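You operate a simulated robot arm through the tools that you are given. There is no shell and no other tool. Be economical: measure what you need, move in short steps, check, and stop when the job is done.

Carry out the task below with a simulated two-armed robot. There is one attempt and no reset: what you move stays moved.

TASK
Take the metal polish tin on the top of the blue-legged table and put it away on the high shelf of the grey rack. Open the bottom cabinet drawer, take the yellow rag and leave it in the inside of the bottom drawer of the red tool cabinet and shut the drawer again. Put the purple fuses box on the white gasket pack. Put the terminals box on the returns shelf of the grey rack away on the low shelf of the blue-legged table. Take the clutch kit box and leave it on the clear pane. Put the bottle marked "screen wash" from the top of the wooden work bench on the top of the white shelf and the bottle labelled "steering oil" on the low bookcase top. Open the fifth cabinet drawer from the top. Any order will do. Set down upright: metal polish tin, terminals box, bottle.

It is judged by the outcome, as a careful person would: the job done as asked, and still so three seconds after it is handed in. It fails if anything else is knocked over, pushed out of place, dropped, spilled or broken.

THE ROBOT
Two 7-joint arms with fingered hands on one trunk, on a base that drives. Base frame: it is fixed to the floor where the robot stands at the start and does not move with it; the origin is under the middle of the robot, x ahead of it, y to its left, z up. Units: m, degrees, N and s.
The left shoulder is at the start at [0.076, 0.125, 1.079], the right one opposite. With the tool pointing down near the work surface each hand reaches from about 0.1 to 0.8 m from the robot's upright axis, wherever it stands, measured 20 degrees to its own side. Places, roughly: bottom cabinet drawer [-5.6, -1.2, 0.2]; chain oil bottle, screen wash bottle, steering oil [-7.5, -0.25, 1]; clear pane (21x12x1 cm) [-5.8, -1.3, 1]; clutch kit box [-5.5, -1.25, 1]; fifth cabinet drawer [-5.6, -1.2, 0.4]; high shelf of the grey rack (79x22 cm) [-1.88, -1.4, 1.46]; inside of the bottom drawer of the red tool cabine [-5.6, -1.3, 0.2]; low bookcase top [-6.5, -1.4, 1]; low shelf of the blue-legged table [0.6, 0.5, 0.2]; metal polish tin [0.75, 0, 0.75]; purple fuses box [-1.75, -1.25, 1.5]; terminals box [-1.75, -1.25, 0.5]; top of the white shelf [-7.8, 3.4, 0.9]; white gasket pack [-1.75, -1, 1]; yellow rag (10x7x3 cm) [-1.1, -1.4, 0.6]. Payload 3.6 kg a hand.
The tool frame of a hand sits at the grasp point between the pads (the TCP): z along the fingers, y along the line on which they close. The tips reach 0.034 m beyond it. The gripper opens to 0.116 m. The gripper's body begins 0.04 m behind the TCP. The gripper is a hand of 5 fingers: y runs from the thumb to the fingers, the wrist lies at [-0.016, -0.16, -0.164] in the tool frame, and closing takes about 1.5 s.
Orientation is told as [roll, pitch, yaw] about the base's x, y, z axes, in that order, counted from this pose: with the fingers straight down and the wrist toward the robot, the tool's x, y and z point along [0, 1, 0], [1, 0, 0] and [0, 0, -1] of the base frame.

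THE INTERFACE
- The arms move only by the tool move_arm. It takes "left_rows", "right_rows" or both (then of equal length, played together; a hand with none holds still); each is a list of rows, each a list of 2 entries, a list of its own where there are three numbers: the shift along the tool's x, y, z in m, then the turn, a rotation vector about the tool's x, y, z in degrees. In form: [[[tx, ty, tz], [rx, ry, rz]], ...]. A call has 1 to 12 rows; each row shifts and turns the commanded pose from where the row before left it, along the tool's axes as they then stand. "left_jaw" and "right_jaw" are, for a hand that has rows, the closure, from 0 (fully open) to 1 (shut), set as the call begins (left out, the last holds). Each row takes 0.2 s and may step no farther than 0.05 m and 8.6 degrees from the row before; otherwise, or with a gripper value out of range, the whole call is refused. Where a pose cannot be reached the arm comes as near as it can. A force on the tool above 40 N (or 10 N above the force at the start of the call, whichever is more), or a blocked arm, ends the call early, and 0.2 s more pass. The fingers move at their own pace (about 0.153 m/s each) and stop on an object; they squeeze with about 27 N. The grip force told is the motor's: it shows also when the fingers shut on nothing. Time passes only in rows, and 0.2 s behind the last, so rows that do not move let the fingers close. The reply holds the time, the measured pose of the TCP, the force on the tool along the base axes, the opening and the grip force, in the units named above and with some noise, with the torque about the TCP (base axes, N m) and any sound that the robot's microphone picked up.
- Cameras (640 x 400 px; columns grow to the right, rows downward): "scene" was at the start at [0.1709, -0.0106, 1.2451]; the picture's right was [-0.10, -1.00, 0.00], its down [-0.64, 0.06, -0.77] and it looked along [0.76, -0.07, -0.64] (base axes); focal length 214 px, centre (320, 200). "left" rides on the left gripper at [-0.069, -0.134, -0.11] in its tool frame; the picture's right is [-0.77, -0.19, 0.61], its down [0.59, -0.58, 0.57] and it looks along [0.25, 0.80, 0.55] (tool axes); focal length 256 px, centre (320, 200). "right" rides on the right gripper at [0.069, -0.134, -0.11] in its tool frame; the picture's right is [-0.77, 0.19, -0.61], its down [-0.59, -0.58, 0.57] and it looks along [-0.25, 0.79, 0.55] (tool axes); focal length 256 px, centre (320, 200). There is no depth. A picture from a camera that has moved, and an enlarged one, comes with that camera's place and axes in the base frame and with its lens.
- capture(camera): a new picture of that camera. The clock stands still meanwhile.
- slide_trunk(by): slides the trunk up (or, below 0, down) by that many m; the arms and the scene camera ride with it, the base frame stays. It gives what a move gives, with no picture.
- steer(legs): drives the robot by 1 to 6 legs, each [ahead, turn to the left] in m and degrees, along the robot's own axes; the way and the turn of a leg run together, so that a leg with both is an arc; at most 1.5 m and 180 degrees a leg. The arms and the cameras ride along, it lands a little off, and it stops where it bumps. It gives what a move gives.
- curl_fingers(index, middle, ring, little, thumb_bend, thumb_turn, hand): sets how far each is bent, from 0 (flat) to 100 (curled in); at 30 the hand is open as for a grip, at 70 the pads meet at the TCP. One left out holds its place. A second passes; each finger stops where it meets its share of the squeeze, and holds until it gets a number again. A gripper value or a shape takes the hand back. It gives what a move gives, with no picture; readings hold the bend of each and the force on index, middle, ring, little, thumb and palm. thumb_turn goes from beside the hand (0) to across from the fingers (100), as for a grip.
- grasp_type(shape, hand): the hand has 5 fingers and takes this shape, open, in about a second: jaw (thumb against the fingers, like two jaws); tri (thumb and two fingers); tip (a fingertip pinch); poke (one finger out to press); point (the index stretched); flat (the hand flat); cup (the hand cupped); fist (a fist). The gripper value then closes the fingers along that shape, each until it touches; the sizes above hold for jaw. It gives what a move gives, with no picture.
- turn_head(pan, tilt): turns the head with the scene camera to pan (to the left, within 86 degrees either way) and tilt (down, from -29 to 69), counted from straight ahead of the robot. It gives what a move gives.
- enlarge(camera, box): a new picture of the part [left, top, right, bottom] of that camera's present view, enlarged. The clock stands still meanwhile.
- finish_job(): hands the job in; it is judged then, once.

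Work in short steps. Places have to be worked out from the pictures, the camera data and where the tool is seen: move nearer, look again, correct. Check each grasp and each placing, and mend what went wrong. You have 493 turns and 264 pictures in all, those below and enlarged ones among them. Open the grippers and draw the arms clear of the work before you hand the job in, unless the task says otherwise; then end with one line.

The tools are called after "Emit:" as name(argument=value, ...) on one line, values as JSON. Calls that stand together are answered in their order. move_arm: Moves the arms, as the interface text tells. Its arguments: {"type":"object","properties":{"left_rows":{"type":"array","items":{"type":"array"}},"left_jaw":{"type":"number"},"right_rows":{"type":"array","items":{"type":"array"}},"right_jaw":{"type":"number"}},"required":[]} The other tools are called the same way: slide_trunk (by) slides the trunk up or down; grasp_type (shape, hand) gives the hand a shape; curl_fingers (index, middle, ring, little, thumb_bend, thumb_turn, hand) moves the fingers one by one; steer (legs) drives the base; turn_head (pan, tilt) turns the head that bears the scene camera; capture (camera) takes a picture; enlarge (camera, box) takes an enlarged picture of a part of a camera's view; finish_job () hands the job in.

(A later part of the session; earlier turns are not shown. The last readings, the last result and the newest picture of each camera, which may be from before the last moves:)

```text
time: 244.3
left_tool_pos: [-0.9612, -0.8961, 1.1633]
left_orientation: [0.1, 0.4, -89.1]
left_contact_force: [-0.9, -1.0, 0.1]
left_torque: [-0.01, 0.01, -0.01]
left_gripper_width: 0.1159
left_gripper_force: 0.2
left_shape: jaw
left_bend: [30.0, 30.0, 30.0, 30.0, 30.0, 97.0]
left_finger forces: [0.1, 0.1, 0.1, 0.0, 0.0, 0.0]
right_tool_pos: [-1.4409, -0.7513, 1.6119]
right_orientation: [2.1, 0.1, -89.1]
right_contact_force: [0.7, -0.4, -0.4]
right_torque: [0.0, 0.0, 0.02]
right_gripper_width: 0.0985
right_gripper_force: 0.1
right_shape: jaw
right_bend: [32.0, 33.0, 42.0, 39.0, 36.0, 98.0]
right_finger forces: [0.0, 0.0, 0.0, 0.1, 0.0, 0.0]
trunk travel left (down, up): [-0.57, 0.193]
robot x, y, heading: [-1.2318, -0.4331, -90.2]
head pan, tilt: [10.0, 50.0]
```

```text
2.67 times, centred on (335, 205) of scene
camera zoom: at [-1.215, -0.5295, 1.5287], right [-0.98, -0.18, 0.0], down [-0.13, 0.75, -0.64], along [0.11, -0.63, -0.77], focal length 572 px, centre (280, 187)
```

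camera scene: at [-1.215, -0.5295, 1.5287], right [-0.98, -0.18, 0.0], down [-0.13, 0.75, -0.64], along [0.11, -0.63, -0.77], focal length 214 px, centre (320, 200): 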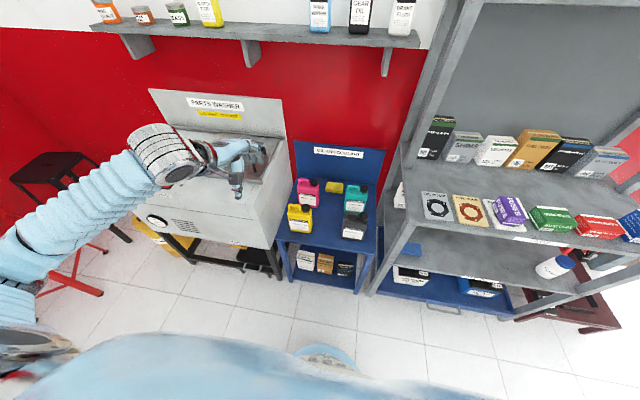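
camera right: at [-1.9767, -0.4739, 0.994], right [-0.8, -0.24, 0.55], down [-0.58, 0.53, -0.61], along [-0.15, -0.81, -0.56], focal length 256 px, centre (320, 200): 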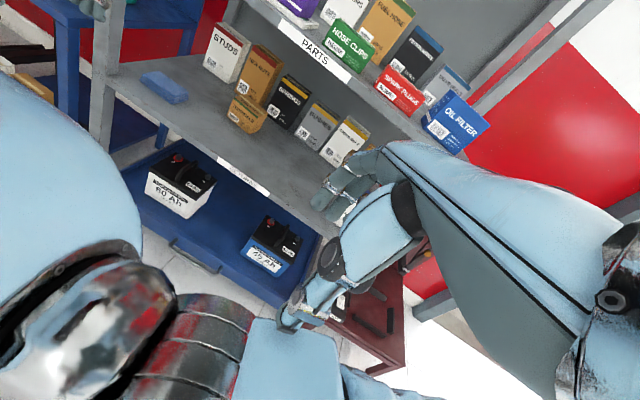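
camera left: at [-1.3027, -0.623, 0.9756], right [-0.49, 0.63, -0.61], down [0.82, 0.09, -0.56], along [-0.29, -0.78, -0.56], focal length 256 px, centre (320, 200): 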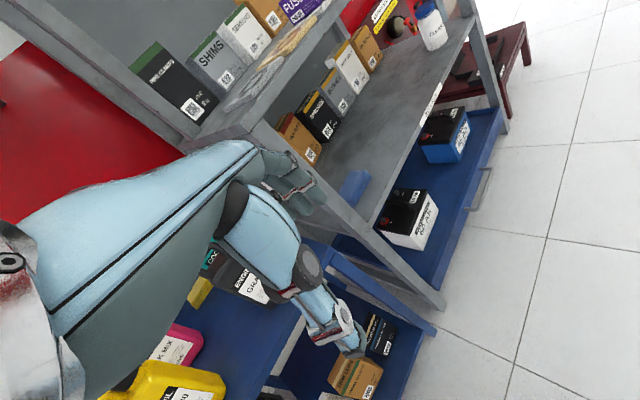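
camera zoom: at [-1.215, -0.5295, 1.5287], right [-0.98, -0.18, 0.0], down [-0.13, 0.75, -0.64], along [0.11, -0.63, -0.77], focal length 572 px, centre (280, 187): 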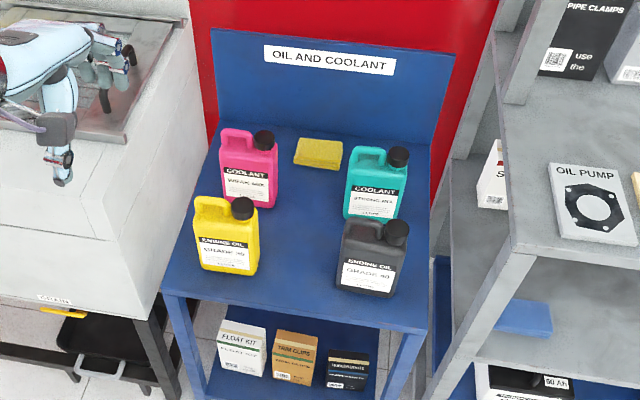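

The rag sits at about (-1.15, -1.37) with x from -1.20 to -1.09 and the back panel about 4 cm behind it. I'll raise the trunk, drive closer, put the left hand above the rag, and then lower vertically with the trunk.

Emit:
slide_trunk(by=0.15)

Emit:
steer(legs=[[0.24, 0]])

Emit:
turn_head(pan=5, tilt=55)

Emit:
capture(camera="scene")

```text
time: 246.1
left_tool_pos: [-0.9609, -0.896, 1.3141]
left_orientation: [0.2, 0.3, -89.1]
left_contact_force: [0.3, -0.7, -0.6]
left_torque: [-0.02, 0.01, -0.02]
left_gripper_width: 0.1156
left_gripper_force: 0.1
left_shape: jaw
left_bend: [30.0, 30.0, 30.0, 30.0, 30.0, 97.0]
left_finger forces: [0.1, 0.1, 0.0, 0.0, 0.0, 0.0]
right_tool_pos: [-1.4422, -0.7528, 1.7622]
right_orientation: [2.1, 0.1, -89.1]
right_contact_force: [0.4, -0.2, -0.1]
right_torque: [0.01, -0.02, -0.04]
right_gripper_width: 0.0986
right_gripper_force: 0.1
right_shape: jaw
right_bend: [32.0, 33.0, 42.0, 39.0, 36.0, 98.0]
right_finger forces: [0.0, 0.0, 0.1, 0.0, 0.0, 0.1]
trunk travel left (down, up): [-0.72, 0.043]
robot x, y, heading: [-1.23, -0.436, -90.2]
head pan, tilt: [10.0, 50.0]
```

```text
time: 247.9
left_tool_pos: [-0.9574, -1.1363, 1.3153]
left_orientation: [0.1, 0.2, -88.9]
left_contact_force: [-0.5, 0.4, 1.1]
left_torque: [0.02, 0.0, -0.01]
left_gripper_width: 0.1161
left_gripper_force: 0.0
left_shape: jaw
left_bend: [30.0, 30.0, 30.0, 30.0, 30.0, 97.0]
left_finger forces: [0.0, 0.0, 0.0, 0.1, 0.0, 0.1]
right_tool_pos: [-1.4391, -0.9943, 1.7633]
right_orientation: [2.1, 0.0, -88.7]
right_contact_force: [-0.3, 0.0, -0.8]
right_torque: [0.01, -0.01, -0.04]
right_gripper_width: 0.0989
right_gripper_force: 0.1
right_shape: jaw
right_bend: [32.0, 33.0, 42.0, 39.0, 36.0, 98.0]
right_finger forces: [0.0, 0.0, 0.0, 0.0, 0.0, 0.0]
trunk travel left (down, up): [-0.72, 0.043]
robot x, y, heading: [-1.2257, -0.678, -89.5]
head pan, tilt: [10.0, 50.0]
```

```text
time: 248.6
left_tool_pos: [-0.9591, -1.1377, 1.314]
left_orientation: [0.1, 0.4, -89.0]
left_contact_force: [0.1, -1.0, 0.7]
left_torque: [0.01, 0.0, 0.0]
left_gripper_width: 0.1161
left_gripper_force: 0.1
left_shape: jaw
left_bend: [30.0, 30.0, 30.0, 30.0, 30.0, 97.0]
left_finger forces: [0.0, 0.1, 0.1, 0.0, 0.0, 0.0]
right_tool_pos: [-1.44, -0.9981, 1.7622]
right_orientation: [2.2, 0.1, -88.8]
right_contact_force: [-0.9, 0.1, -0.1]
right_torque: [-0.01, -0.02, 0.03]
right_gripper_width: 0.0984
right_gripper_force: 0.1
right_shape: jaw
right_bend: [32.0, 33.0, 42.0, 39.0, 36.0, 98.0]
right_finger forces: [0.0, 0.1, 0.1, 0.1, 0.1, 0.0]
trunk travel left (down, up): [-0.72, 0.043]
robot x, y, heading: [-1.2319, -0.6782, -89.6]
head pan, tilt: [5.0, 55.0]
```

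```text
139 pictures are left
camera scene: at [-1.2209, -0.765, 1.6723], right [-1.0, -0.09, 0.0], down [-0.08, 0.82, -0.57], along [0.05, -0.57, -0.82], focal length 214 px, centre (320, 200)
```

scene: 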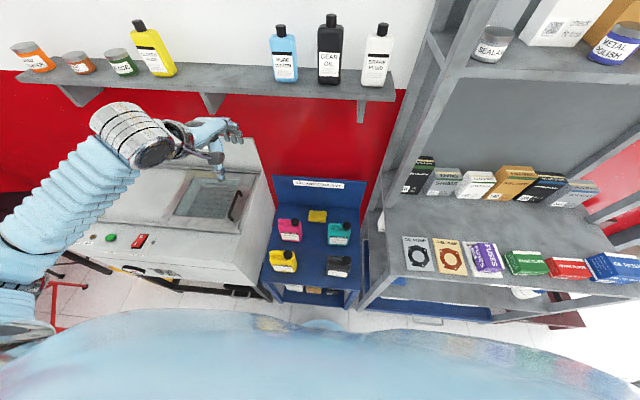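

Moving the left hand over the rag, staying below the wall shelf and above the bottles.

Emit:
move_arm(left_rows=[[[-0.047, 0, 0.01], [0, 0, 0]], [[-0.047, 0, 0.01], [0, 0, 0]], [[-0.047, 0, 0.01], [0, 0, 0]], [[-0.047, 0, 0.01], [0, 0, 0]], [[0, 0.02, 0.04], [0, 0, 0]], [[0, 0.02, 0.04], [0, 0, 0]], [[0, 0.03, 0.038], [0, 0, 0]], [[0, 0.03, 0.038], [0, 0, 0]], [[0, 0.03, 0.038], [0, 0, 0]], [[0, 0.03, 0.038], [0, 0, 0]], [[0, 0.03, 0.03], [0, 0, 0]]], left_jaw=0.2)

Emit:
capture(camera="left")

Emit:
capture(camera="scene")

```text
time: 251.0
left_tool_pos: [-1.1418, -1.3289, 1.0083]
left_orientation: [0.0, 0.3, -89.1]
left_contact_force: [0.8, -0.2, -0.7]
left_torque: [0.01, 0.03, -0.05]
left_gripper_width: 0.0933
left_gripper_force: 0.1
left_shape: jaw
left_bend: [33.0, 34.0, 46.0, 45.0, 50.0, 98.0]
left_finger forces: [0.1, 0.1, 0.1, 0.0, 0.0, 0.0]
right_tool_pos: [-1.44, -0.9987, 1.7614]
right_orientation: [2.1, 0.2, -88.9]
right_contact_force: [0.4, -0.6, -0.4]
right_torque: [0.02, -0.01, 0.03]
right_gripper_width: 0.0987
right_gripper_force: 0.0
right_shape: jaw
right_bend: [32.0, 33.0, 42.0, 39.0, 36.0, 98.0]
right_finger forces: [0.0, 0.0, 0.0, 0.0, 0.0, 0.0]
trunk travel left (down, up): [-0.72, 0.043]
robot x, y, heading: [-1.2279, -0.6766, -89.8]
head pan, tilt: [5.0, 55.0]
```

```text
138 pictures are left
camera left: at [-1.2142, -1.1971, 1.1202], right [-0.77, 0.18, -0.61], down [0.58, 0.59, -0.56], along [0.26, -0.79, -0.56], focal length 256 px, centre (320, 200)
```

left: 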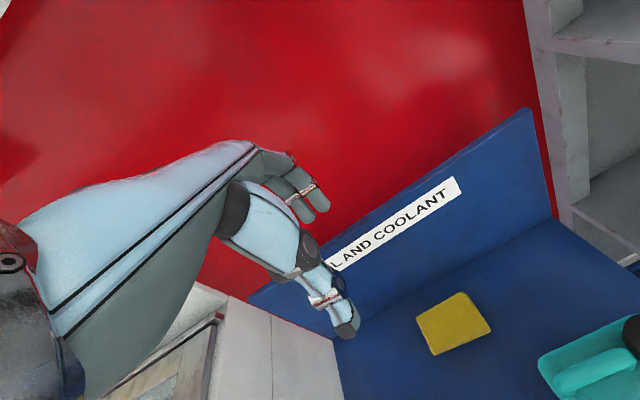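

```text
137 pictures are left
camera scene: at [-1.2218, -0.7665, 1.6722], right [-1.0, -0.09, 0.0], down [-0.08, 0.82, -0.57], along [0.05, -0.57, -0.82], focal length 214 px, centre (320, 200)
```

scene: 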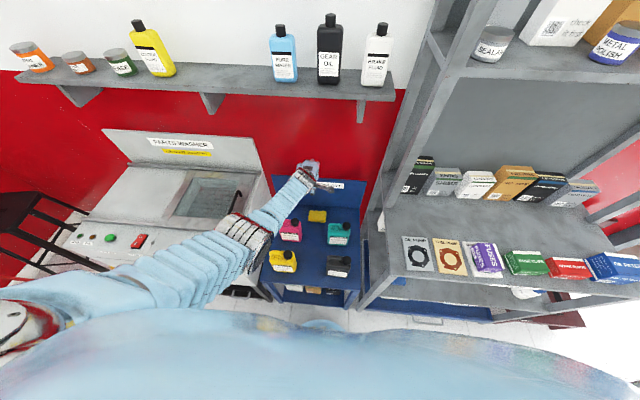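

The corridor between the bottles is narrow and the wrist camera sticks out to one side. I'll yaw the hand 20° clockwise and tilt it back 8° so the camera and wrist clear both bottles, then centre over the rag.

Emit:
move_arm(left_rows=[[[-0.008, 0.043, 0], [0, 0, 0]], [[0, 0, 0], [2.7, 0, 6.7]], [[0, 0, 0], [2.7, 0, 6.7]], [[0, 0, 0], [2.7, 0, 6.7]]])

Emit:
slide_trunk(by=-0.22)

Emit:
capture(camera="left")

Emit:
capture(camera="scene")

```text
time: 252.0
left_tool_pos: [-1.1417, -1.3214, 1.0015]
left_orientation: [-1.5, 8.3, -109.1]
left_contact_force: [-0.2, 0.1, -0.7]
left_torque: [-0.02, 0.01, 0.01]
left_gripper_width: 0.0931
left_gripper_force: 0.1
left_shape: jaw
left_bend: [33.0, 34.0, 46.0, 45.0, 51.0, 98.0]
left_finger forces: [0.0, 0.0, 0.0, 0.0, 0.1, 0.0]
left hand out of reach, approached as far as the arm can: row 1, 3, 4
right_tool_pos: [-1.4393, -0.9965, 1.7614]
right_orientation: [2.1, 0.2, -88.6]
right_contact_force: [0.6, 0.6, 0.2]
right_torque: [0.03, 0.01, -0.05]
right_gripper_width: 0.0986
right_gripper_force: 0.1
right_shape: jaw
right_bend: [32.0, 33.0, 42.0, 39.0, 36.0, 98.0]
right_finger forces: [0.0, 0.0, 0.0, 0.0, 0.0, 0.0]
trunk travel left (down, up): [-0.72, 0.043]
robot x, y, heading: [-1.2277, -0.681, -89.6]
head pan, tilt: [5.0, 55.0]
```

```text
time: 254.3
left_tool_pos: [-1.1423, -1.3215, 0.7813]
left_orientation: [-1.5, 8.2, -109.2]
left_contact_force: [-0.4, -0.6, -0.1]
left_torque: [-0.02, -0.02, 0.0]
left_gripper_width: 0.0932
left_gripper_force: 0.1
left_shape: jaw
left_bend: [33.0, 34.0, 46.0, 45.0, 51.0, 98.0]
left_finger forces: [0.0, 0.0, 0.0, 0.1, 0.0, 0.0]
right_tool_pos: [-1.4393, -0.9971, 1.5411]
right_orientation: [2.1, 0.2, -88.8]
right_contact_force: [-0.8, 0.3, 1.0]
right_torque: [0.01, 0.0, -0.01]
right_gripper_width: 0.0987
right_gripper_force: 0.0
right_shape: jaw
right_bend: [32.0, 33.0, 42.0, 39.0, 36.0, 98.0]
right_finger forces: [0.1, 0.0, 0.0, 0.1, 0.0, 0.1]
trunk travel left (down, up): [-0.5, 0.263]
robot x, y, heading: [-1.2266, -0.6796, -89.7]
head pan, tilt: [5.0, 55.0]
```

```text
136 pictures are left
camera left: at [-1.1664, -1.1899, 0.9129], right [-0.65, 0.51, -0.56], down [0.76, 0.43, -0.49], along [-0.01, -0.74, -0.67], focal length 256 px, centre (320, 200)
```

left: 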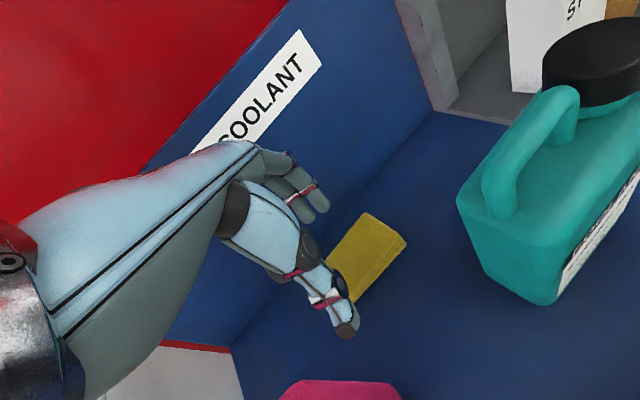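

```text
135 pictures are left
camera scene: at [-1.2211, -0.7761, 1.452], right [-1.0, -0.09, 0.0], down [-0.08, 0.82, -0.57], along [0.05, -0.57, -0.82], focal length 214 px, centre (320, 200)
```

scene: 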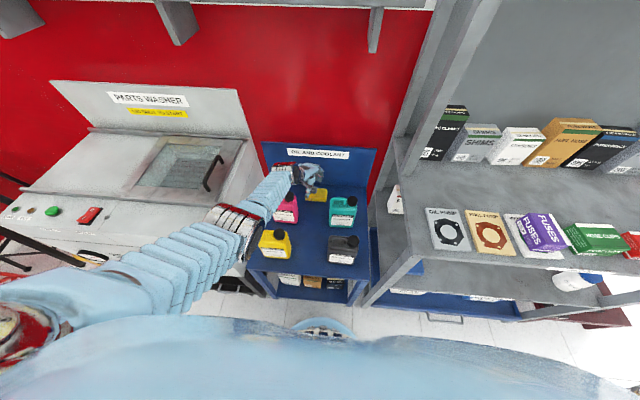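

I need 5 cm more reach. I'll raise the hand relative to the shoulder (the trunk will compensate later) and extend forward.

Emit:
move_arm(left_rows=[[[0.0, 0.0, -0.0353], [0, 0, 0]], [[0.003, 0.0117, -0.0353], [0, 0, 0]], [[0.003, 0.0117, -0.0353], [0, 0, 0]], [[0.003, 0.0117, 0], [0, 0, 0]]])

Emit:
capture(camera="left")

```text
time: 255.3
left_tool_pos: [-1.1445, -1.3729, 0.8797]
left_orientation: [-1.5, 8.4, -109.1]
left_contact_force: [0.6, 0.1, -0.6]
left_torque: [0.0, 0.01, 0.0]
left_gripper_width: 0.0929
left_gripper_force: 0.1
left_shape: jaw
left_bend: [33.0, 34.0, 46.0, 45.0, 51.0, 98.0]
left_finger forces: [0.0, 0.0, 0.1, 0.0, 0.0, 0.0]
right_tool_pos: [-1.4397, -0.9979, 1.5422]
right_orientation: [2.1, 0.0, -88.9]
right_contact_force: [-0.6, -0.5, -0.5]
right_torque: [0.03, -0.03, -0.01]
right_gripper_width: 0.0989
right_gripper_force: 0.0
right_shape: jaw
right_bend: [32.0, 33.0, 42.0, 39.0, 36.0, 98.0]
right_finger forces: [0.0, 0.1, 0.1, 0.1, 0.1, 0.0]
trunk travel left (down, up): [-0.5, 0.263]
robot x, y, heading: [-1.2279, -0.68, -89.8]
head pan, tilt: [5.0, 55.0]
```

```text
134 pictures are left
camera left: at [-1.1701, -1.2408, 1.0114], right [-0.65, 0.51, -0.56], down [0.76, 0.43, -0.49], along [-0.01, -0.74, -0.67], focal length 256 px, centre (320, 200)
```

left: 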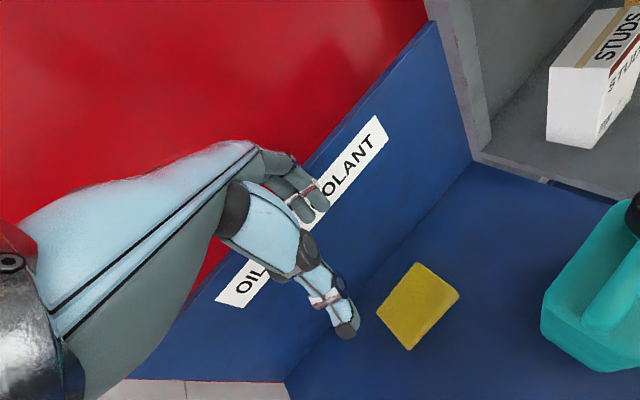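

The TCP is centred over the rag (-1.149, -1.372). Lowering with the trunk.

Emit:
slide_trunk(by=-0.19)

Emit:
capture(camera="left")

Emit:
capture(camera="scene")

```text
time: 257.4
left_tool_pos: [-1.1476, -1.3721, 0.6899]
left_orientation: [-1.5, 8.5, -109.1]
left_contact_force: [0.1, 3.8, -1.8]
left_torque: [0.02, -0.05, -0.09]
left_gripper_width: 0.0925
left_gripper_force: 0.1
left_shape: jaw
left_bend: [33.0, 36.0, 46.0, 45.0, 51.0, 98.0]
left_finger forces: [0.1, 3.6, 1.4, 0.0, 0.0, 0.0]
right_tool_pos: [-1.4387, -0.9965, 1.3516]
right_orientation: [2.1, 0.1, -88.8]
right_contact_force: [-0.8, 0.5, 0.0]
right_torque: [-0.04, 0.01, 0.04]
right_gripper_width: 0.0988
right_gripper_force: 0.2
right_shape: jaw
right_bend: [32.0, 33.0, 42.0, 39.0, 36.0, 98.0]
right_finger forces: [0.0, 0.1, 0.0, 0.0, 0.1, 0.1]
trunk travel left (down, up): [-0.31, 0.453]
robot x, y, heading: [-1.228, -0.6817, -89.5]
head pan, tilt: [5.0, 55.0]
```

```text
133 pictures are left
camera left: at [-1.1717, -1.2405, 0.8215], right [-0.65, 0.51, -0.56], down [0.76, 0.43, -0.49], along [-0.01, -0.74, -0.67], focal length 256 px, centre (320, 200)
```

left: 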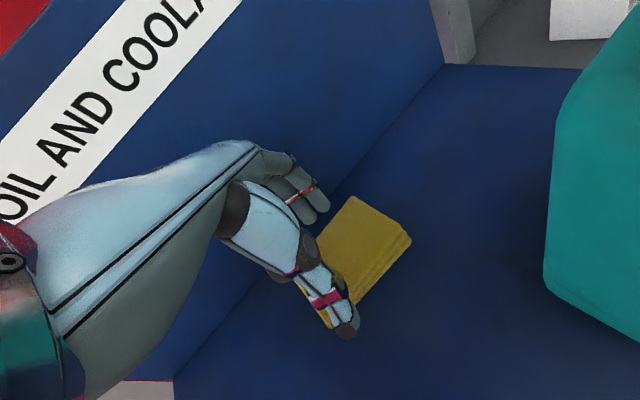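

```text
132 pictures are left
camera scene: at [-1.2209, -0.825, 1.2597], right [-1.0, -0.09, 0.0], down [-0.08, 0.82, -0.57], along [0.05, -0.57, -0.82], focal length 214 px, centre (320, 200)
```

scene: 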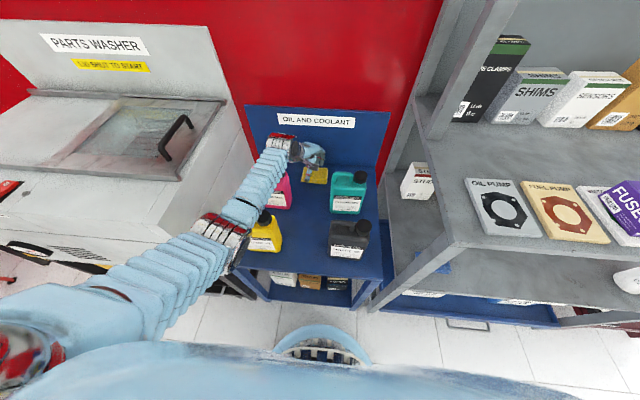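

The fingertips lightly touch the back panel. I'll back off 6 mm and ease down by arm with a little more back-tilt, watching the forces.

Emit:
move_arm(left_rows=[[[0, -0.006, 0.008], [1.5, 0, 0]], [[0, 0, 0.01], [1.5, 0, 0]]])

Emit:
enlarge(camera="scene", box=[200, 110, 400, 270])

```text
time: 258.0
left_tool_pos: [-1.1456, -1.3646, 0.6758]
left_orientation: [-1.5, 11.3, -109.2]
left_contact_force: [-0.6, -0.3, -0.2]
left_torque: [-0.02, -0.01, 0.03]
left_gripper_width: 0.0931
left_gripper_force: 0.1
left_shape: jaw
left_bend: [33.0, 34.0, 46.0, 45.0, 51.0, 98.0]
left_finger forces: [0.2, 0.0, 0.1, 0.0, 0.0, 0.0]
right_tool_pos: [-1.4384, -0.9965, 1.3526]
right_orientation: [2.1, 0.2, -88.9]
right_contact_force: [0.3, 0.3, -0.1]
right_torque: [0.03, 0.02, -0.04]
right_gripper_width: 0.0988
right_gripper_force: 0.0
right_shape: jaw
right_bend: [32.0, 33.0, 42.0, 39.0, 36.0, 98.0]
right_finger forces: [0.1, 0.0, 0.1, 0.0, 0.0, 0.0]
trunk travel left (down, up): [-0.31, 0.453]
robot x, y, heading: [-1.227, -0.68, -89.4]
head pan, tilt: [5.0, 55.0]
```

```text
2.50 times, centred on (300, 190) of scene
camera zoom: at [-1.221, -0.8254, 1.2596], right [-1.0, -0.09, 0.0], down [-0.08, 0.82, -0.57], along [0.05, -0.57, -0.82], focal length 536 px, centre (370, 225)
```

zoom: 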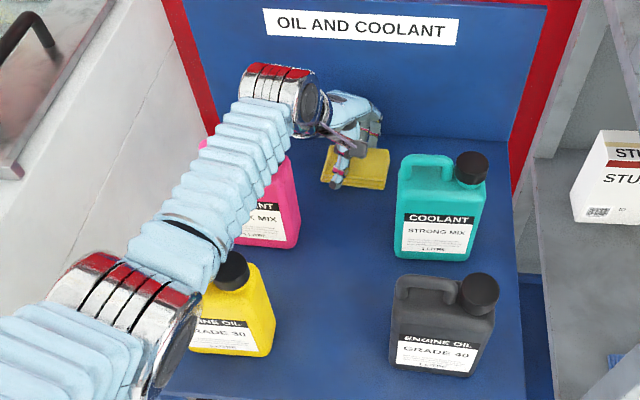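

Clearances over the bottles look like a few centimetres. I'll move back against the panel lightly and go down the last 2.5 cm.

Emit:
move_arm(left_rows=[[[0.001, 0.007, 0.012], [0, 0, 0]], [[0, 0.001, 0.012], [0, 0, 0]]], left_jaw=0.17)

Emit:
capture(camera="left")

```text
time: 258.7
left_tool_pos: [-1.146, -1.3727, 0.6638]
left_orientation: [-1.3, 9.5, -109.2]
left_contact_force: [2.3, 17.8, 22.9]
left_torque: [-1.38, 0.24, -0.14]
left_gripper_width: 0.0931
left_gripper_force: 0.2
left_shape: jaw
left_bend: [35.0, 36.0, 44.0, 42.0, 48.0, 98.0]
left_finger forces: [9.0, 23.8, 3.8, 0.0, 0.1, 0.0]
right_tool_pos: [-1.4385, -0.9908, 1.3538]
right_orientation: [2.0, 0.0, -88.6]
right_contact_force: [-0.4, -0.3, 0.0]
right_torque: [0.02, -0.01, -0.01]
right_gripper_width: 0.0984
right_gripper_force: 0.1
right_shape: jaw
right_bend: [32.0, 33.0, 42.0, 39.0, 36.0, 98.0]
right_finger forces: [0.1, 0.1, 0.0, 0.1, 0.0, 0.1]
trunk travel left (down, up): [-0.31, 0.453]
robot x, y, heading: [-1.2309, -0.6775, -89.6]
head pan, tilt: [5.0, 55.0]
stopped in row 2 (left hand): the force on the tool passed its limit at 42 N (the readings are from after the stop); the commanded pose is now the measured one
```

```text
130 pictures are left
camera left: at [-1.1722, -1.2425, 0.7969], right [-0.65, 0.52, -0.55], down [0.76, 0.44, -0.48], along [-0.01, -0.73, -0.68], focal length 256 px, centre (320, 200)
```

left: 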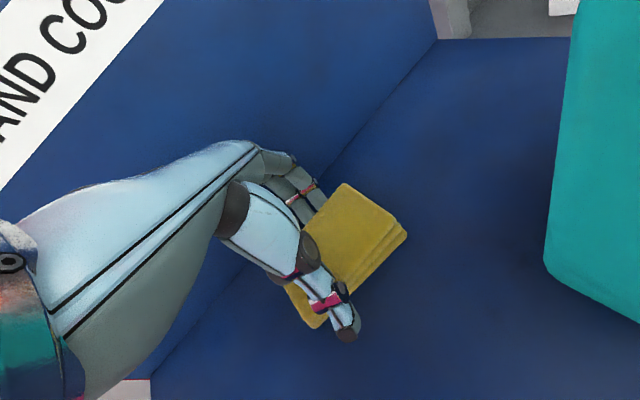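

The fingertips are on the surface (z≈0.62), so this is deep enough. Easing 3 mm and closing.

Emit:
move_arm(left_rows=[[[0, -0.002, -0.004], [0, 0, 0]], [[0, 0, 0], [0, 0, 0]], [[0, 0, 0], [0, 0, 0]], [[0, 0, 0], [0, 0, 0]], [[0, 0, 0], [0, 0, 0]], [[0, 0, 0], [0, 0, 0]], [[0, 0, 0], [0, 0, 0]]], left_jaw=1)

Emit:
capture(camera="left")

```text
time: 260.3
left_tool_pos: [-1.146, -1.3712, 0.6629]
left_orientation: [-1.4, 10.0, -109.2]
left_contact_force: [-3.6, -3.6, 10.7]
left_torque: [-0.49, 0.25, -0.04]
left_gripper_width: 0.0662
left_gripper_force: 27.3
left_shape: jaw
left_bend: [34.0, 37.0, 57.0, 56.0, 68.0, 100.0]
left_finger forces: [17.5, 9.3, 3.2, 0.0, 24.0, 0.0]
right_tool_pos: [-1.4392, -0.9956, 1.3524]
right_orientation: [2.0, 0.0, -88.7]
right_contact_force: [-0.5, 0.3, -1.2]
right_torque: [0.01, 0.03, 0.0]
right_gripper_width: 0.0984
right_gripper_force: 0.0
right_shape: jaw
right_bend: [32.0, 33.0, 42.0, 39.0, 36.0, 98.0]
right_finger forces: [0.1, 0.0, 0.0, 0.0, 0.1, 0.1]
trunk travel left (down, up): [-0.31, 0.453]
robot x, y, heading: [-1.225, -0.6817, -89.6]
head pan, tilt: [5.0, 55.0]
```

```text
129 pictures are left
camera left: at [-1.172, -1.243, 0.7976], right [-0.65, 0.53, -0.55], down [0.76, 0.44, -0.47], along [0.0, -0.72, -0.69], focal length 256 px, centre (320, 200)
```

left: 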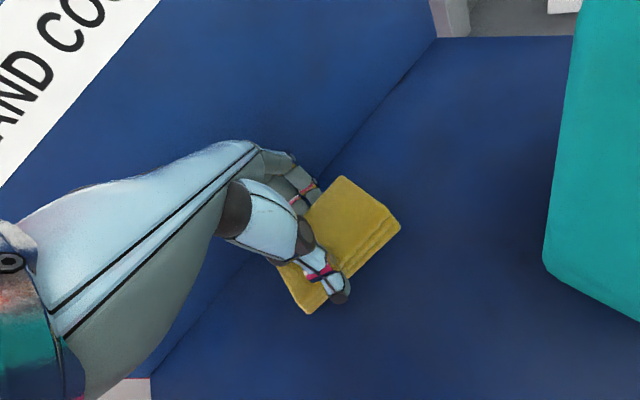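

Gripped at 0.066. Lifting straight up with the trunk.

Emit:
slide_trunk(by=0.05)

Emit:
capture(camera="left")

Emit:
slide_trunk(by=0.3)

Emit:
capture(camera="left")

Emit:
capture(camera="scene")

```text
time: 261.2
left_tool_pos: [-1.1459, -1.3705, 0.7103]
left_orientation: [-1.4, 10.2, -109.2]
left_contact_force: [0.2, 0.0, -1.1]
left_torque: [0.0, 0.01, 0.02]
left_gripper_width: 0.0661
left_gripper_force: 26.8
left_shape: jaw
left_bend: [34.0, 37.0, 57.0, 56.0, 68.0, 100.0]
left_finger forces: [14.7, 7.5, 2.7, 0.0, 25.3, 0.1]
right_tool_pos: [-1.4397, -0.9968, 1.4012]
right_orientation: [2.1, 0.1, -88.7]
right_contact_force: [-0.4, 0.7, 0.5]
right_torque: [0.01, -0.02, 0.03]
right_gripper_width: 0.0987
right_gripper_force: 0.0
right_shape: jaw
right_bend: [32.0, 33.0, 42.0, 39.0, 36.0, 98.0]
right_finger forces: [0.0, 0.0, 0.0, 0.0, 0.0, 0.1]
trunk travel left (down, up): [-0.36, 0.403]
robot x, y, heading: [-1.2286, -0.6779, -89.5]
head pan, tilt: [5.0, 55.0]
```

```text
128 pictures are left
camera left: at [-1.1717, -1.2434, 0.8456], right [-0.65, 0.53, -0.55], down [0.76, 0.44, -0.47], along [0.0, -0.72, -0.69], focal length 256 px, centre (320, 200)
```

left: 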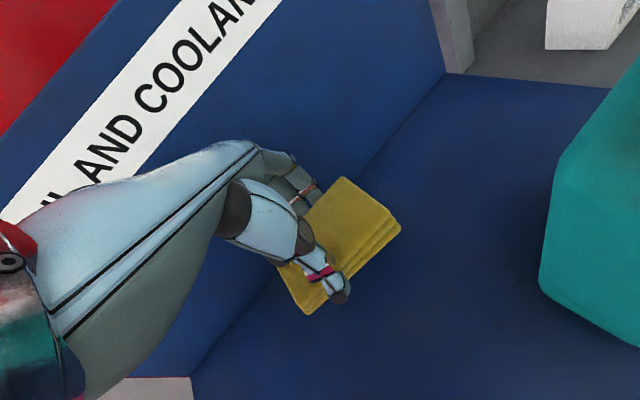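

```text
time: 264.2
left_tool_pos: [-1.1455, -1.3745, 1.0245]
left_orientation: [-1.1, 9.3, -109.1]
left_contact_force: [-0.3, 0.3, -0.2]
left_torque: [-0.02, 0.01, -0.02]
left_gripper_width: 0.0664
left_gripper_force: 26.6
left_shape: jaw
left_bend: [34.0, 37.0, 57.0, 56.0, 68.0, 100.0]
left_finger forces: [14.4, 7.6, 2.7, 0.1, 25.0, 0.0]
right_tool_pos: [-1.4392, -0.9964, 1.703]
right_orientation: [2.0, 0.1, -88.7]
right_contact_force: [0.4, 0.7, 0.1]
right_torque: [-0.01, -0.02, 0.02]
right_gripper_width: 0.0986
right_gripper_force: 0.0
right_shape: jaw
right_bend: [32.0, 33.0, 42.0, 39.0, 36.0, 98.0]
right_finger forces: [0.1, 0.1, 0.0, 0.1, 0.1, 0.0]
trunk travel left (down, up): [-0.66, 0.103]
robot x, y, heading: [-1.232, -0.6795, -89.2]
head pan, tilt: [5.0, 55.0]
```

```text
127 pictures are left
camera left: at [-1.172, -1.2437, 1.1563], right [-0.65, 0.52, -0.56], down [0.76, 0.44, -0.48], along [0.0, -0.73, -0.68], focal length 256 px, centre (320, 200)
```

left: 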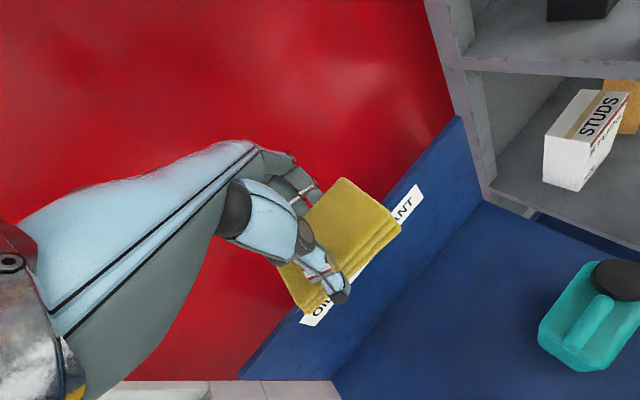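

```text
126 pictures are left
camera scene: at [-1.2213, -0.7651, 1.6123], right [-1.0, -0.09, 0.0], down [-0.08, 0.82, -0.57], along [0.05, -0.57, -0.82], focal length 214 px, centre (320, 200)
```

scene: 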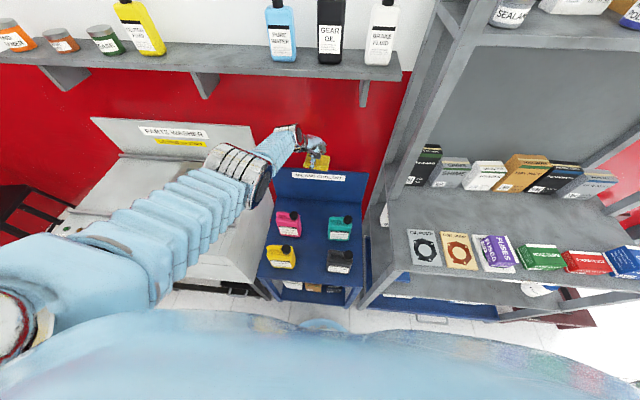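

The rag is held and all bottles are standing. I'll back off, tuck the arm, and head toward the red tool cabinet.

Emit:
steer(legs=[[-0.6, 0]])

Emit:
move_arm(left_rows=[[[0, -0.04, 0], [-3, 0, -6.6]], [[0, -0.04, 0], [-3, 0, -6.6]], [[0, -0.04, 0], [-3, 0, -6.6]], [[0.01, -0.04, 0], [0, 0, 0]], [[0.01, -0.04, 0], [0, 0, 0]]])

Emit:
slide_trunk(by=-0.2)

Emit:
steer(legs=[[0, -90], [1.5, 0]])

Emit:
turn_head(pan=0, tilt=20)

Emit:
capture(camera="scene")

```text
time: 267.5
left_tool_pos: [-1.1547, -0.7968, 1.0239]
left_orientation: [-1.1, 9.2, -109.8]
left_contact_force: [0.6, -0.3, -1.0]
left_torque: [-0.01, 0.0, -0.01]
left_gripper_width: 0.0661
left_gripper_force: 27.3
left_shape: jaw
left_bend: [34.0, 37.0, 57.0, 56.0, 68.0, 100.0]
left_finger forces: [14.4, 7.6, 2.7, 0.1, 25.0, 0.1]
right_tool_pos: [-1.4433, -0.415, 1.7029]
right_orientation: [2.2, 0.1, -89.6]
right_contact_force: [0.8, 0.9, 0.2]
right_torque: [0.04, 0.01, 0.03]
right_gripper_width: 0.0988
right_gripper_force: 0.0
right_shape: jaw
right_bend: [32.0, 33.0, 42.0, 39.0, 36.0, 98.0]
right_finger forces: [0.0, 0.1, 0.0, 0.1, 0.0, 0.0]
trunk travel left (down, up): [-0.66, 0.103]
robot x, y, heading: [-1.2299, -0.1018, -90.6]
head pan, tilt: [5.0, 55.0]
```

```text
time: 268.7
left_tool_pos: [-1.1101, -0.5971, 1.0372]
left_orientation: [0.6, -0.1, -89.9]
left_contact_force: [-0.2, 0.6, -0.4]
left_torque: [0.0, -0.04, -0.02]
left_gripper_width: 0.066
left_gripper_force: 27.0
left_shape: jaw
left_bend: [34.0, 38.0, 57.0, 56.0, 68.0, 100.0]
left_finger forces: [13.8, 6.7, 2.7, 0.0, 23.5, 0.0]
right_tool_pos: [-1.4429, -0.4121, 1.7018]
right_orientation: [2.0, 0.0, -89.6]
right_contact_force: [0.3, 0.8, -0.3]
right_torque: [-0.02, -0.01, 0.01]
right_gripper_width: 0.0987
right_gripper_force: 0.0
right_shape: jaw
right_bend: [32.0, 33.0, 42.0, 39.0, 36.0, 98.0]
right_finger forces: [0.0, 0.0, 0.0, 0.1, 0.1, 0.0]
trunk travel left (down, up): [-0.66, 0.103]
robot x, y, heading: [-1.2282, -0.0971, -90.4]
head pan, tilt: [5.0, 55.0]
```

```text
time: 270.9
left_tool_pos: [-1.1071, -0.6002, 0.8383]
left_orientation: [0.6, 0.1, -89.9]
left_contact_force: [0.4, -0.8, -0.3]
left_torque: [0.01, 0.0, 0.0]
left_gripper_width: 0.0659
left_gripper_force: 26.6
left_shape: jaw
left_bend: [34.0, 38.0, 57.0, 56.0, 68.0, 100.0]
left_finger forces: [13.8, 6.7, 2.8, 0.1, 23.5, 0.0]
right_tool_pos: [-1.4435, -0.4146, 1.5022]
right_orientation: [2.1, 0.1, -89.6]
right_contact_force: [1.1, -0.1, -0.4]
right_torque: [0.03, 0.01, 0.02]
right_gripper_width: 0.0988
right_gripper_force: 0.0
right_shape: jaw
right_bend: [32.0, 33.0, 42.0, 39.0, 36.0, 98.0]
right_finger forces: [0.1, 0.1, 0.0, 0.0, 0.0, 0.0]
trunk travel left (down, up): [-0.46, 0.303]
robot x, y, heading: [-1.2338, -0.0975, -90.4]
head pan, tilt: [5.0, 55.0]
```

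```text
time: 282.4
left_tool_pos: [-3.2615, -0.1697, 0.8382]
left_orientation: [0.6, 0.2, 179.8]
left_contact_force: [-0.4, 0.2, -0.5]
left_torque: [0.0, 0.01, 0.03]
left_gripper_width: 0.0657
left_gripper_force: 27.1
left_shape: jaw
left_bend: [34.0, 38.0, 57.0, 56.0, 68.0, 100.0]
left_finger forces: [13.5, 6.6, 2.6, 0.1, 22.9, 0.0]
right_tool_pos: [-3.0727, 0.1639, 1.5023]
right_orientation: [2.2, 0.1, -179.7]
right_contact_force: [-0.8, 0.7, 0.5]
right_torque: [-0.01, 0.03, 0.03]
right_gripper_width: 0.0984
right_gripper_force: 0.1
right_shape: jaw
right_bend: [32.0, 33.0, 42.0, 39.0, 36.0, 98.0]
right_finger forces: [0.1, 0.1, 0.0, 0.0, 0.0, 0.0]
trunk travel left (down, up): [-0.46, 0.303]
robot x, y, heading: [-2.7566, -0.0486, 179.4]
head pan, tilt: [5.0, 55.0]
```

```text
time: 283.4
left_tool_pos: [-3.261, -0.1708, 0.8368]
left_orientation: [0.6, 0.3, 179.8]
left_contact_force: [0.1, 0.3, -0.4]
left_torque: [-0.01, -0.02, -0.02]
left_gripper_width: 0.0656
left_gripper_force: 26.9
left_shape: jaw
left_bend: [34.0, 38.0, 57.0, 56.0, 68.0, 100.0]
left_finger forces: [13.6, 6.6, 2.5, 0.0, 22.8, 0.1]
right_tool_pos: [-3.0734, 0.1644, 1.5027]
right_orientation: [2.1, 0.0, -179.6]
right_contact_force: [0.9, 0.6, -0.9]
right_torque: [0.02, -0.02, 0.0]
right_gripper_width: 0.099
right_gripper_force: 0.1
right_shape: jaw
right_bend: [32.0, 33.0, 42.0, 39.0, 36.0, 98.0]
right_finger forces: [0.1, 0.0, 0.0, 0.0, 0.0, 0.0]
trunk travel left (down, up): [-0.46, 0.303]
robot x, y, heading: [-2.7568, -0.0546, 179.4]
head pan, tilt: [0.0, 20.0]
```

```text
125 pictures are left
camera scene: at [-2.8809, -0.0524, 1.4636], right [0.01, 1.0, 0.0], down [0.34, 0.0, -0.94], along [-0.94, 0.01, -0.34], focal length 214 px, centre (320, 200)
```

scene: 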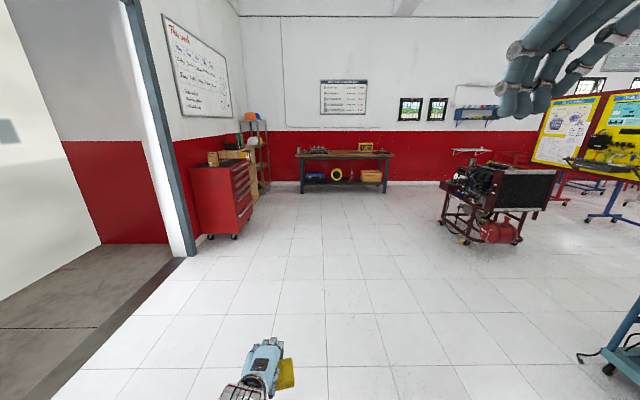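

The cabinet's drawers face the room (+y). Driving on to in front of it.

Emit:
steer(legs=[[1.4, 0], [1.3, 0], [0, 90]])

Emit:
turn_head(pan=0, tilt=30)

Emit:
capture(camera="scene")

```text
time: 300.6
left_tool_pos: [-5.3197, -0.5686, 0.8392]
left_orientation: [0.5, 0.1, -84.8]
left_contact_force: [0.6, -0.1, -1.0]
left_torque: [0.07, -0.01, -0.02]
left_gripper_width: 0.0653
left_gripper_force: 27.2
left_shape: jaw
left_bend: [34.0, 38.0, 57.0, 56.0, 68.0, 100.0]
left_finger forces: [13.3, 6.5, 2.3, 0.0, 22.4, 0.0]
right_tool_pos: [-5.6698, -0.4131, 1.5013]
right_orientation: [2.1, 0.1, -84.3]
right_contact_force: [-0.7, -0.4, 1.1]
right_torque: [-0.01, 0.01, -0.02]
right_gripper_width: 0.0986
right_gripper_force: 0.0
right_shape: jaw
right_bend: [32.0, 33.0, 42.0, 39.0, 36.0, 98.0]
right_finger forces: [0.1, 0.1, 0.0, 0.0, 0.0, 0.0]
trunk travel left (down, up): [-0.46, 0.303]
robot x, y, heading: [-5.4866, -0.0802, -85.2]
head pan, tilt: [0.0, 20.0]
```

```text
time: 301.3
left_tool_pos: [-5.3205, -0.5677, 0.8383]
left_orientation: [0.5, 0.2, -84.8]
left_contact_force: [0.5, -0.1, 0.6]
left_torque: [0.02, 0.01, 0.04]
left_gripper_width: 0.0657
left_gripper_force: 27.2
left_shape: jaw
left_bend: [34.0, 38.0, 57.0, 56.0, 68.0, 100.0]
left_finger forces: [13.3, 6.5, 2.3, 0.1, 22.4, 0.0]
right_tool_pos: [-5.6696, -0.4136, 1.5016]
right_orientation: [2.1, 0.0, -84.2]
right_contact_force: [-0.7, -1.5, -0.9]
right_torque: [0.02, -0.01, 0.02]
right_gripper_width: 0.0983
right_gripper_force: 0.2
right_shape: jaw
right_bend: [32.0, 33.0, 42.0, 39.0, 36.0, 98.0]
right_finger forces: [0.1, 0.0, 0.0, 0.1, 0.0, 0.0]
trunk travel left (down, up): [-0.46, 0.303]
robot x, y, heading: [-5.4844, -0.0834, -85.0]
head pan, tilt: [0.0, 30.0]
```

```text
124 pictures are left
camera scene: at [-5.4742, -0.2024, 1.4477], right [-1.0, -0.08, 0.0], down [-0.04, 0.5, -0.87], along [0.07, -0.86, -0.5], focal length 214 px, centre (320, 200)
```

scene: 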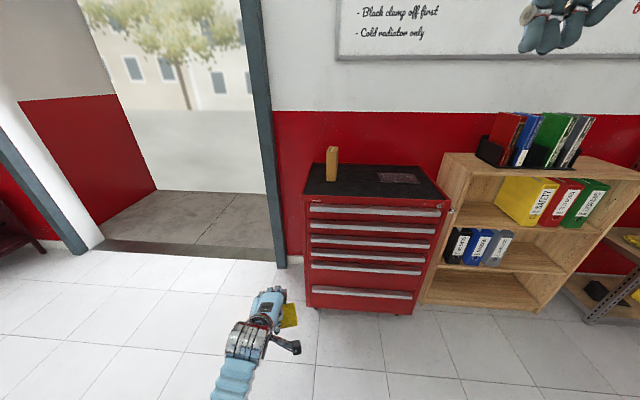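

Emit:
enlarge(camera="scene", box=[280, 140, 470, 330])

```text
2.11 times, centred on (375, 235) of scene
camera zoom: at [-5.4742, -0.2024, 1.4477], right [-1.0, -0.08, 0.0], down [-0.04, 0.5, -0.87], along [0.07, -0.86, -0.5], focal length 452 px, centre (204, 126)
```

zoom: 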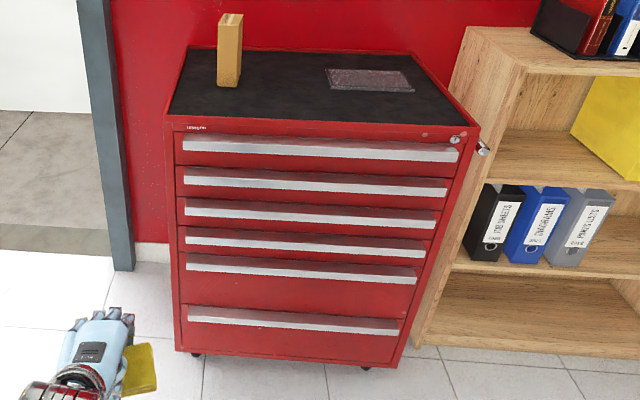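

The handles look like full-width ledges. I'll square up, move closer, and look at their profile.

Emit:
steer(legs=[[0, -5], [0.25, 0]])

Emit:
turn_head(pan=-5, tilt=50)

Emit:
capture(camera="scene")

Emit:
enlarge(camera="scene", box=[230, 140, 430, 290])

```text
time: 303.6
left_tool_pos: [-5.36, -0.8321, 0.8369]
left_orientation: [0.5, 0.2, -89.5]
left_contact_force: [-0.2, -0.3, -0.3]
left_torque: [0.01, 0.01, 0.03]
left_gripper_width: 0.0653
left_gripper_force: 26.9
left_shape: jaw
left_bend: [34.0, 38.0, 57.0, 56.0, 68.0, 100.0]
left_finger forces: [13.4, 6.4, 2.3, 0.0, 22.4, 0.0]
right_tool_pos: [-5.6968, -0.6497, 1.5015]
right_orientation: [2.1, 0.1, -89.0]
right_contact_force: [-0.1, -0.6, -0.3]
right_torque: [0.01, 0.02, 0.03]
right_gripper_width: 0.0986
right_gripper_force: 0.0
right_shape: jaw
right_bend: [32.0, 33.0, 42.0, 39.0, 36.0, 98.0]
right_finger forces: [0.1, 0.0, 0.0, 0.0, 0.0, 0.0]
trunk travel left (down, up): [-0.46, 0.303]
robot x, y, heading: [-5.4848, -0.3334, -89.9]
head pan, tilt: [0.0, 30.0]
```

```text
time: 304.4
left_tool_pos: [-5.36, -0.833, 0.8376]
left_orientation: [0.5, 0.2, -89.6]
left_contact_force: [0.4, -0.5, 0.3]
left_torque: [0.03, 0.02, 0.01]
left_gripper_width: 0.0655
left_gripper_force: 26.9
left_shape: jaw
left_bend: [34.0, 38.0, 57.0, 56.0, 68.0, 100.0]
left_finger forces: [13.3, 6.5, 2.3, 0.0, 22.5, 0.1]
right_tool_pos: [-5.6971, -0.6494, 1.5021]
right_orientation: [2.0, 0.1, -89.0]
right_contact_force: [-0.5, 0.6, -0.7]
right_torque: [0.0, 0.02, -0.01]
right_gripper_width: 0.0986
right_gripper_force: 0.1
right_shape: jaw
right_bend: [32.0, 33.0, 42.0, 39.0, 36.0, 98.0]
right_finger forces: [0.0, 0.0, 0.0, 0.0, 0.0, 0.0]
trunk travel left (down, up): [-0.46, 0.303]
robot x, y, heading: [-5.4851, -0.3318, -89.9]
head pan, tilt: [-5.0, 50.0]
```

```text
122 pictures are left
camera scene: at [-5.4908, -0.4411, 1.4182], right [-1.0, 0.09, 0.0], down [0.07, 0.76, -0.64], along [-0.06, -0.64, -0.77], focal length 214 px, centre (320, 200)
```

scene: 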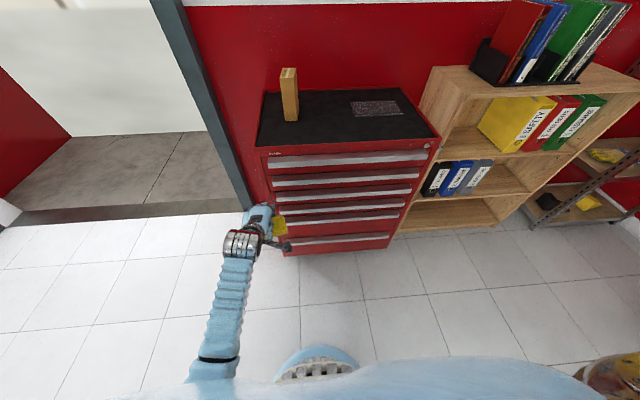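

```text
2.67 times, centred on (330, 215) of scene
camera zoom: at [-5.4908, -0.4411, 1.4182], right [-1.0, 0.09, 0.0], down [0.07, 0.76, -0.64], along [-0.06, -0.64, -0.77], focal length 572 px, centre (293, 160)
```

zoom: 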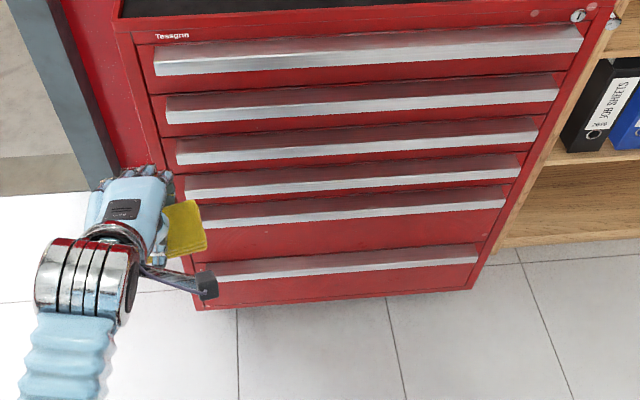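

I'll lower to nominal height and bring the right hand down in front of the drawers to view the handle from close by.

Emit:
slide_trunk(by=-0.2)

Emit:
move_arm(right_rows=[[[0, 0.02, 0.045], [0, 0, 0]], [[0, 0.02, 0.045], [0, 0, 0]], [[0, 0.02, 0.045], [0, 0, 0]], [[0, 0.02, 0.045], [0, 0, 0]], [[0, 0.02, 0.045], [0, 0, 0]], [[0, 0.01, 0.045], [0, 0, 0]], [[0, 0, 0.045], [0, 0, 0]], [[0, 0, 0.045], [0, 0, 0]], [[0, 0, 0.045], [0, 0, 0]], [[0, 0, 0.045], [0, 0, 0]], [[0, 0, 0.045], [0, 0, 0]], [[0, 0, 0.045], [0, 0, 0]]], right_jaw=0)

Emit:
move_arm(right_rows=[[[0, 0, 0.045], [0, 0, 0]], [[0, 0, 0.045], [0, 0, 0]], [[0, 0, 0.045], [0, 0, 0]], [[0, 0, 0.045], [0, 0, 0]]])

Emit:
capture(camera="right")

```text
time: 306.6
left_tool_pos: [-5.359, -0.8326, 0.6388]
left_orientation: [0.5, 0.1, -89.5]
left_contact_force: [-0.6, 0.0, -0.4]
left_torque: [0.0, -0.02, 0.02]
left_gripper_width: 0.0654
left_gripper_force: 27.9
left_shape: jaw
left_bend: [34.0, 38.0, 57.0, 56.0, 68.0, 100.0]
left_finger forces: [13.4, 6.5, 2.4, 0.0, 22.4, 0.0]
right_tool_pos: [-5.6969, -0.649, 1.3029]
right_orientation: [2.2, -0.1, -89.1]
right_contact_force: [-0.4, -0.4, -0.4]
right_torque: [0.0, 0.01, 0.01]
right_gripper_width: 0.0986
right_gripper_force: 0.2
right_shape: jaw
right_bend: [32.0, 33.0, 42.0, 39.0, 36.0, 98.0]
right_finger forces: [0.0, 0.0, 0.0, 0.1, 0.1, 0.1]
trunk travel left (down, up): [-0.26, 0.503]
robot x, y, heading: [-5.4839, -0.332, -89.8]
head pan, tilt: [-5.0, 50.0]
```

```text
time: 309.2
left_tool_pos: [-5.36, -0.8324, 0.6373]
left_orientation: [0.5, 0.3, -89.5]
left_contact_force: [0.6, -0.8, -0.6]
left_torque: [0.03, 0.04, -0.02]
left_gripper_width: 0.0651
left_gripper_force: 27.2
left_shape: jaw
left_bend: [34.0, 38.0, 57.0, 56.0, 68.0, 100.0]
left_finger forces: [13.3, 6.4, 2.3, 0.1, 22.4, 0.0]
right_tool_pos: [-5.6828, -0.7942, 0.7866]
right_orientation: [1.9, 0.0, -88.8]
right_contact_force: [-0.1, 0.5, -0.5]
right_torque: [-0.01, -0.03, -0.01]
right_gripper_width: 0.1161
right_gripper_force: 0.1
right_shape: jaw
right_bend: [30.0, 30.0, 30.0, 30.0, 30.0, 97.0]
right_finger forces: [0.0, 0.0, 0.1, 0.0, 0.0, 0.0]
right hand out of reach, approached as far as the arm can: row 6, 7, 8, 9
trunk travel left (down, up): [-0.26, 0.503]
robot x, y, heading: [-5.4876, -0.3316, -89.8]
head pan, tilt: [-5.0, 50.0]
```

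```text
time: 310.2
left_tool_pos: [-5.3604, -0.8317, 0.6378]
left_orientation: [0.6, 0.2, -89.5]
left_contact_force: [-0.9, 0.1, -1.3]
left_torque: [0.03, -0.01, -0.01]
left_gripper_width: 0.0654
left_gripper_force: 26.9
left_shape: jaw
left_bend: [34.0, 38.0, 57.0, 56.0, 68.0, 100.0]
left_finger forces: [13.3, 6.5, 2.2, 0.0, 22.4, 0.1]
right_tool_pos: [-5.7319, -0.7894, 0.733]
right_orientation: [2.1, 0.3, -89.0]
right_contact_force: [-0.1, -0.3, 0.4]
right_torque: [0.0, -0.04, 0.0]
right_gripper_width: 0.1158
right_gripper_force: 0.0
right_shape: jaw
right_bend: [30.0, 30.0, 30.0, 30.0, 30.0, 97.0]
right_finger forces: [0.1, 0.0, 0.0, 0.0, 0.0, 0.0]
right hand out of reach, approached as far as the arm can: row 1, 2, 3, 4
trunk travel left (down, up): [-0.26, 0.503]
robot x, y, heading: [-5.4859, -0.3307, -89.7]
head pan, tilt: [-5.0, 50.0]
```

```text
120 pictures are left
camera right: at [-5.6712, -0.6553, 0.8466], right [-0.79, -0.2, 0.58], down [-0.58, 0.57, -0.58], along [-0.21, -0.8, -0.57], focal length 256 px, centre (320, 200)
```

right: 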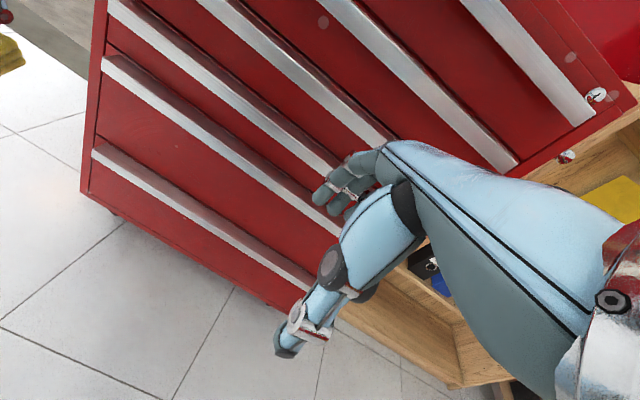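

Emit:
enlarge(camera="right", box=[80, 40, 280, 240])

```text
2.00 times, centred on (180, 140) of right
camera zoom: at [-5.6712, -0.6553, 0.8466], right [-0.79, -0.2, 0.58], down [-0.58, 0.57, -0.58], along [-0.21, -0.8, -0.57], focal length 512 px, centre (600, 320)
```

zoom: 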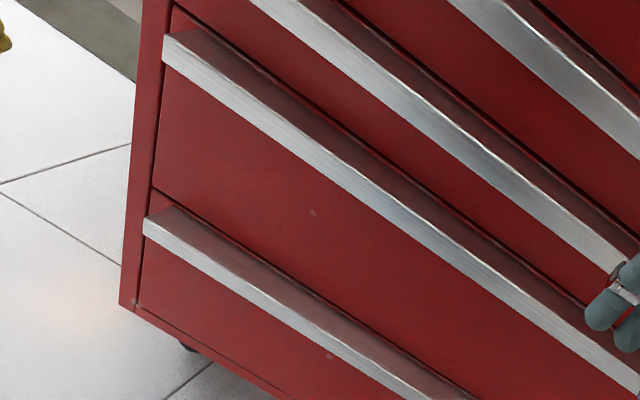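

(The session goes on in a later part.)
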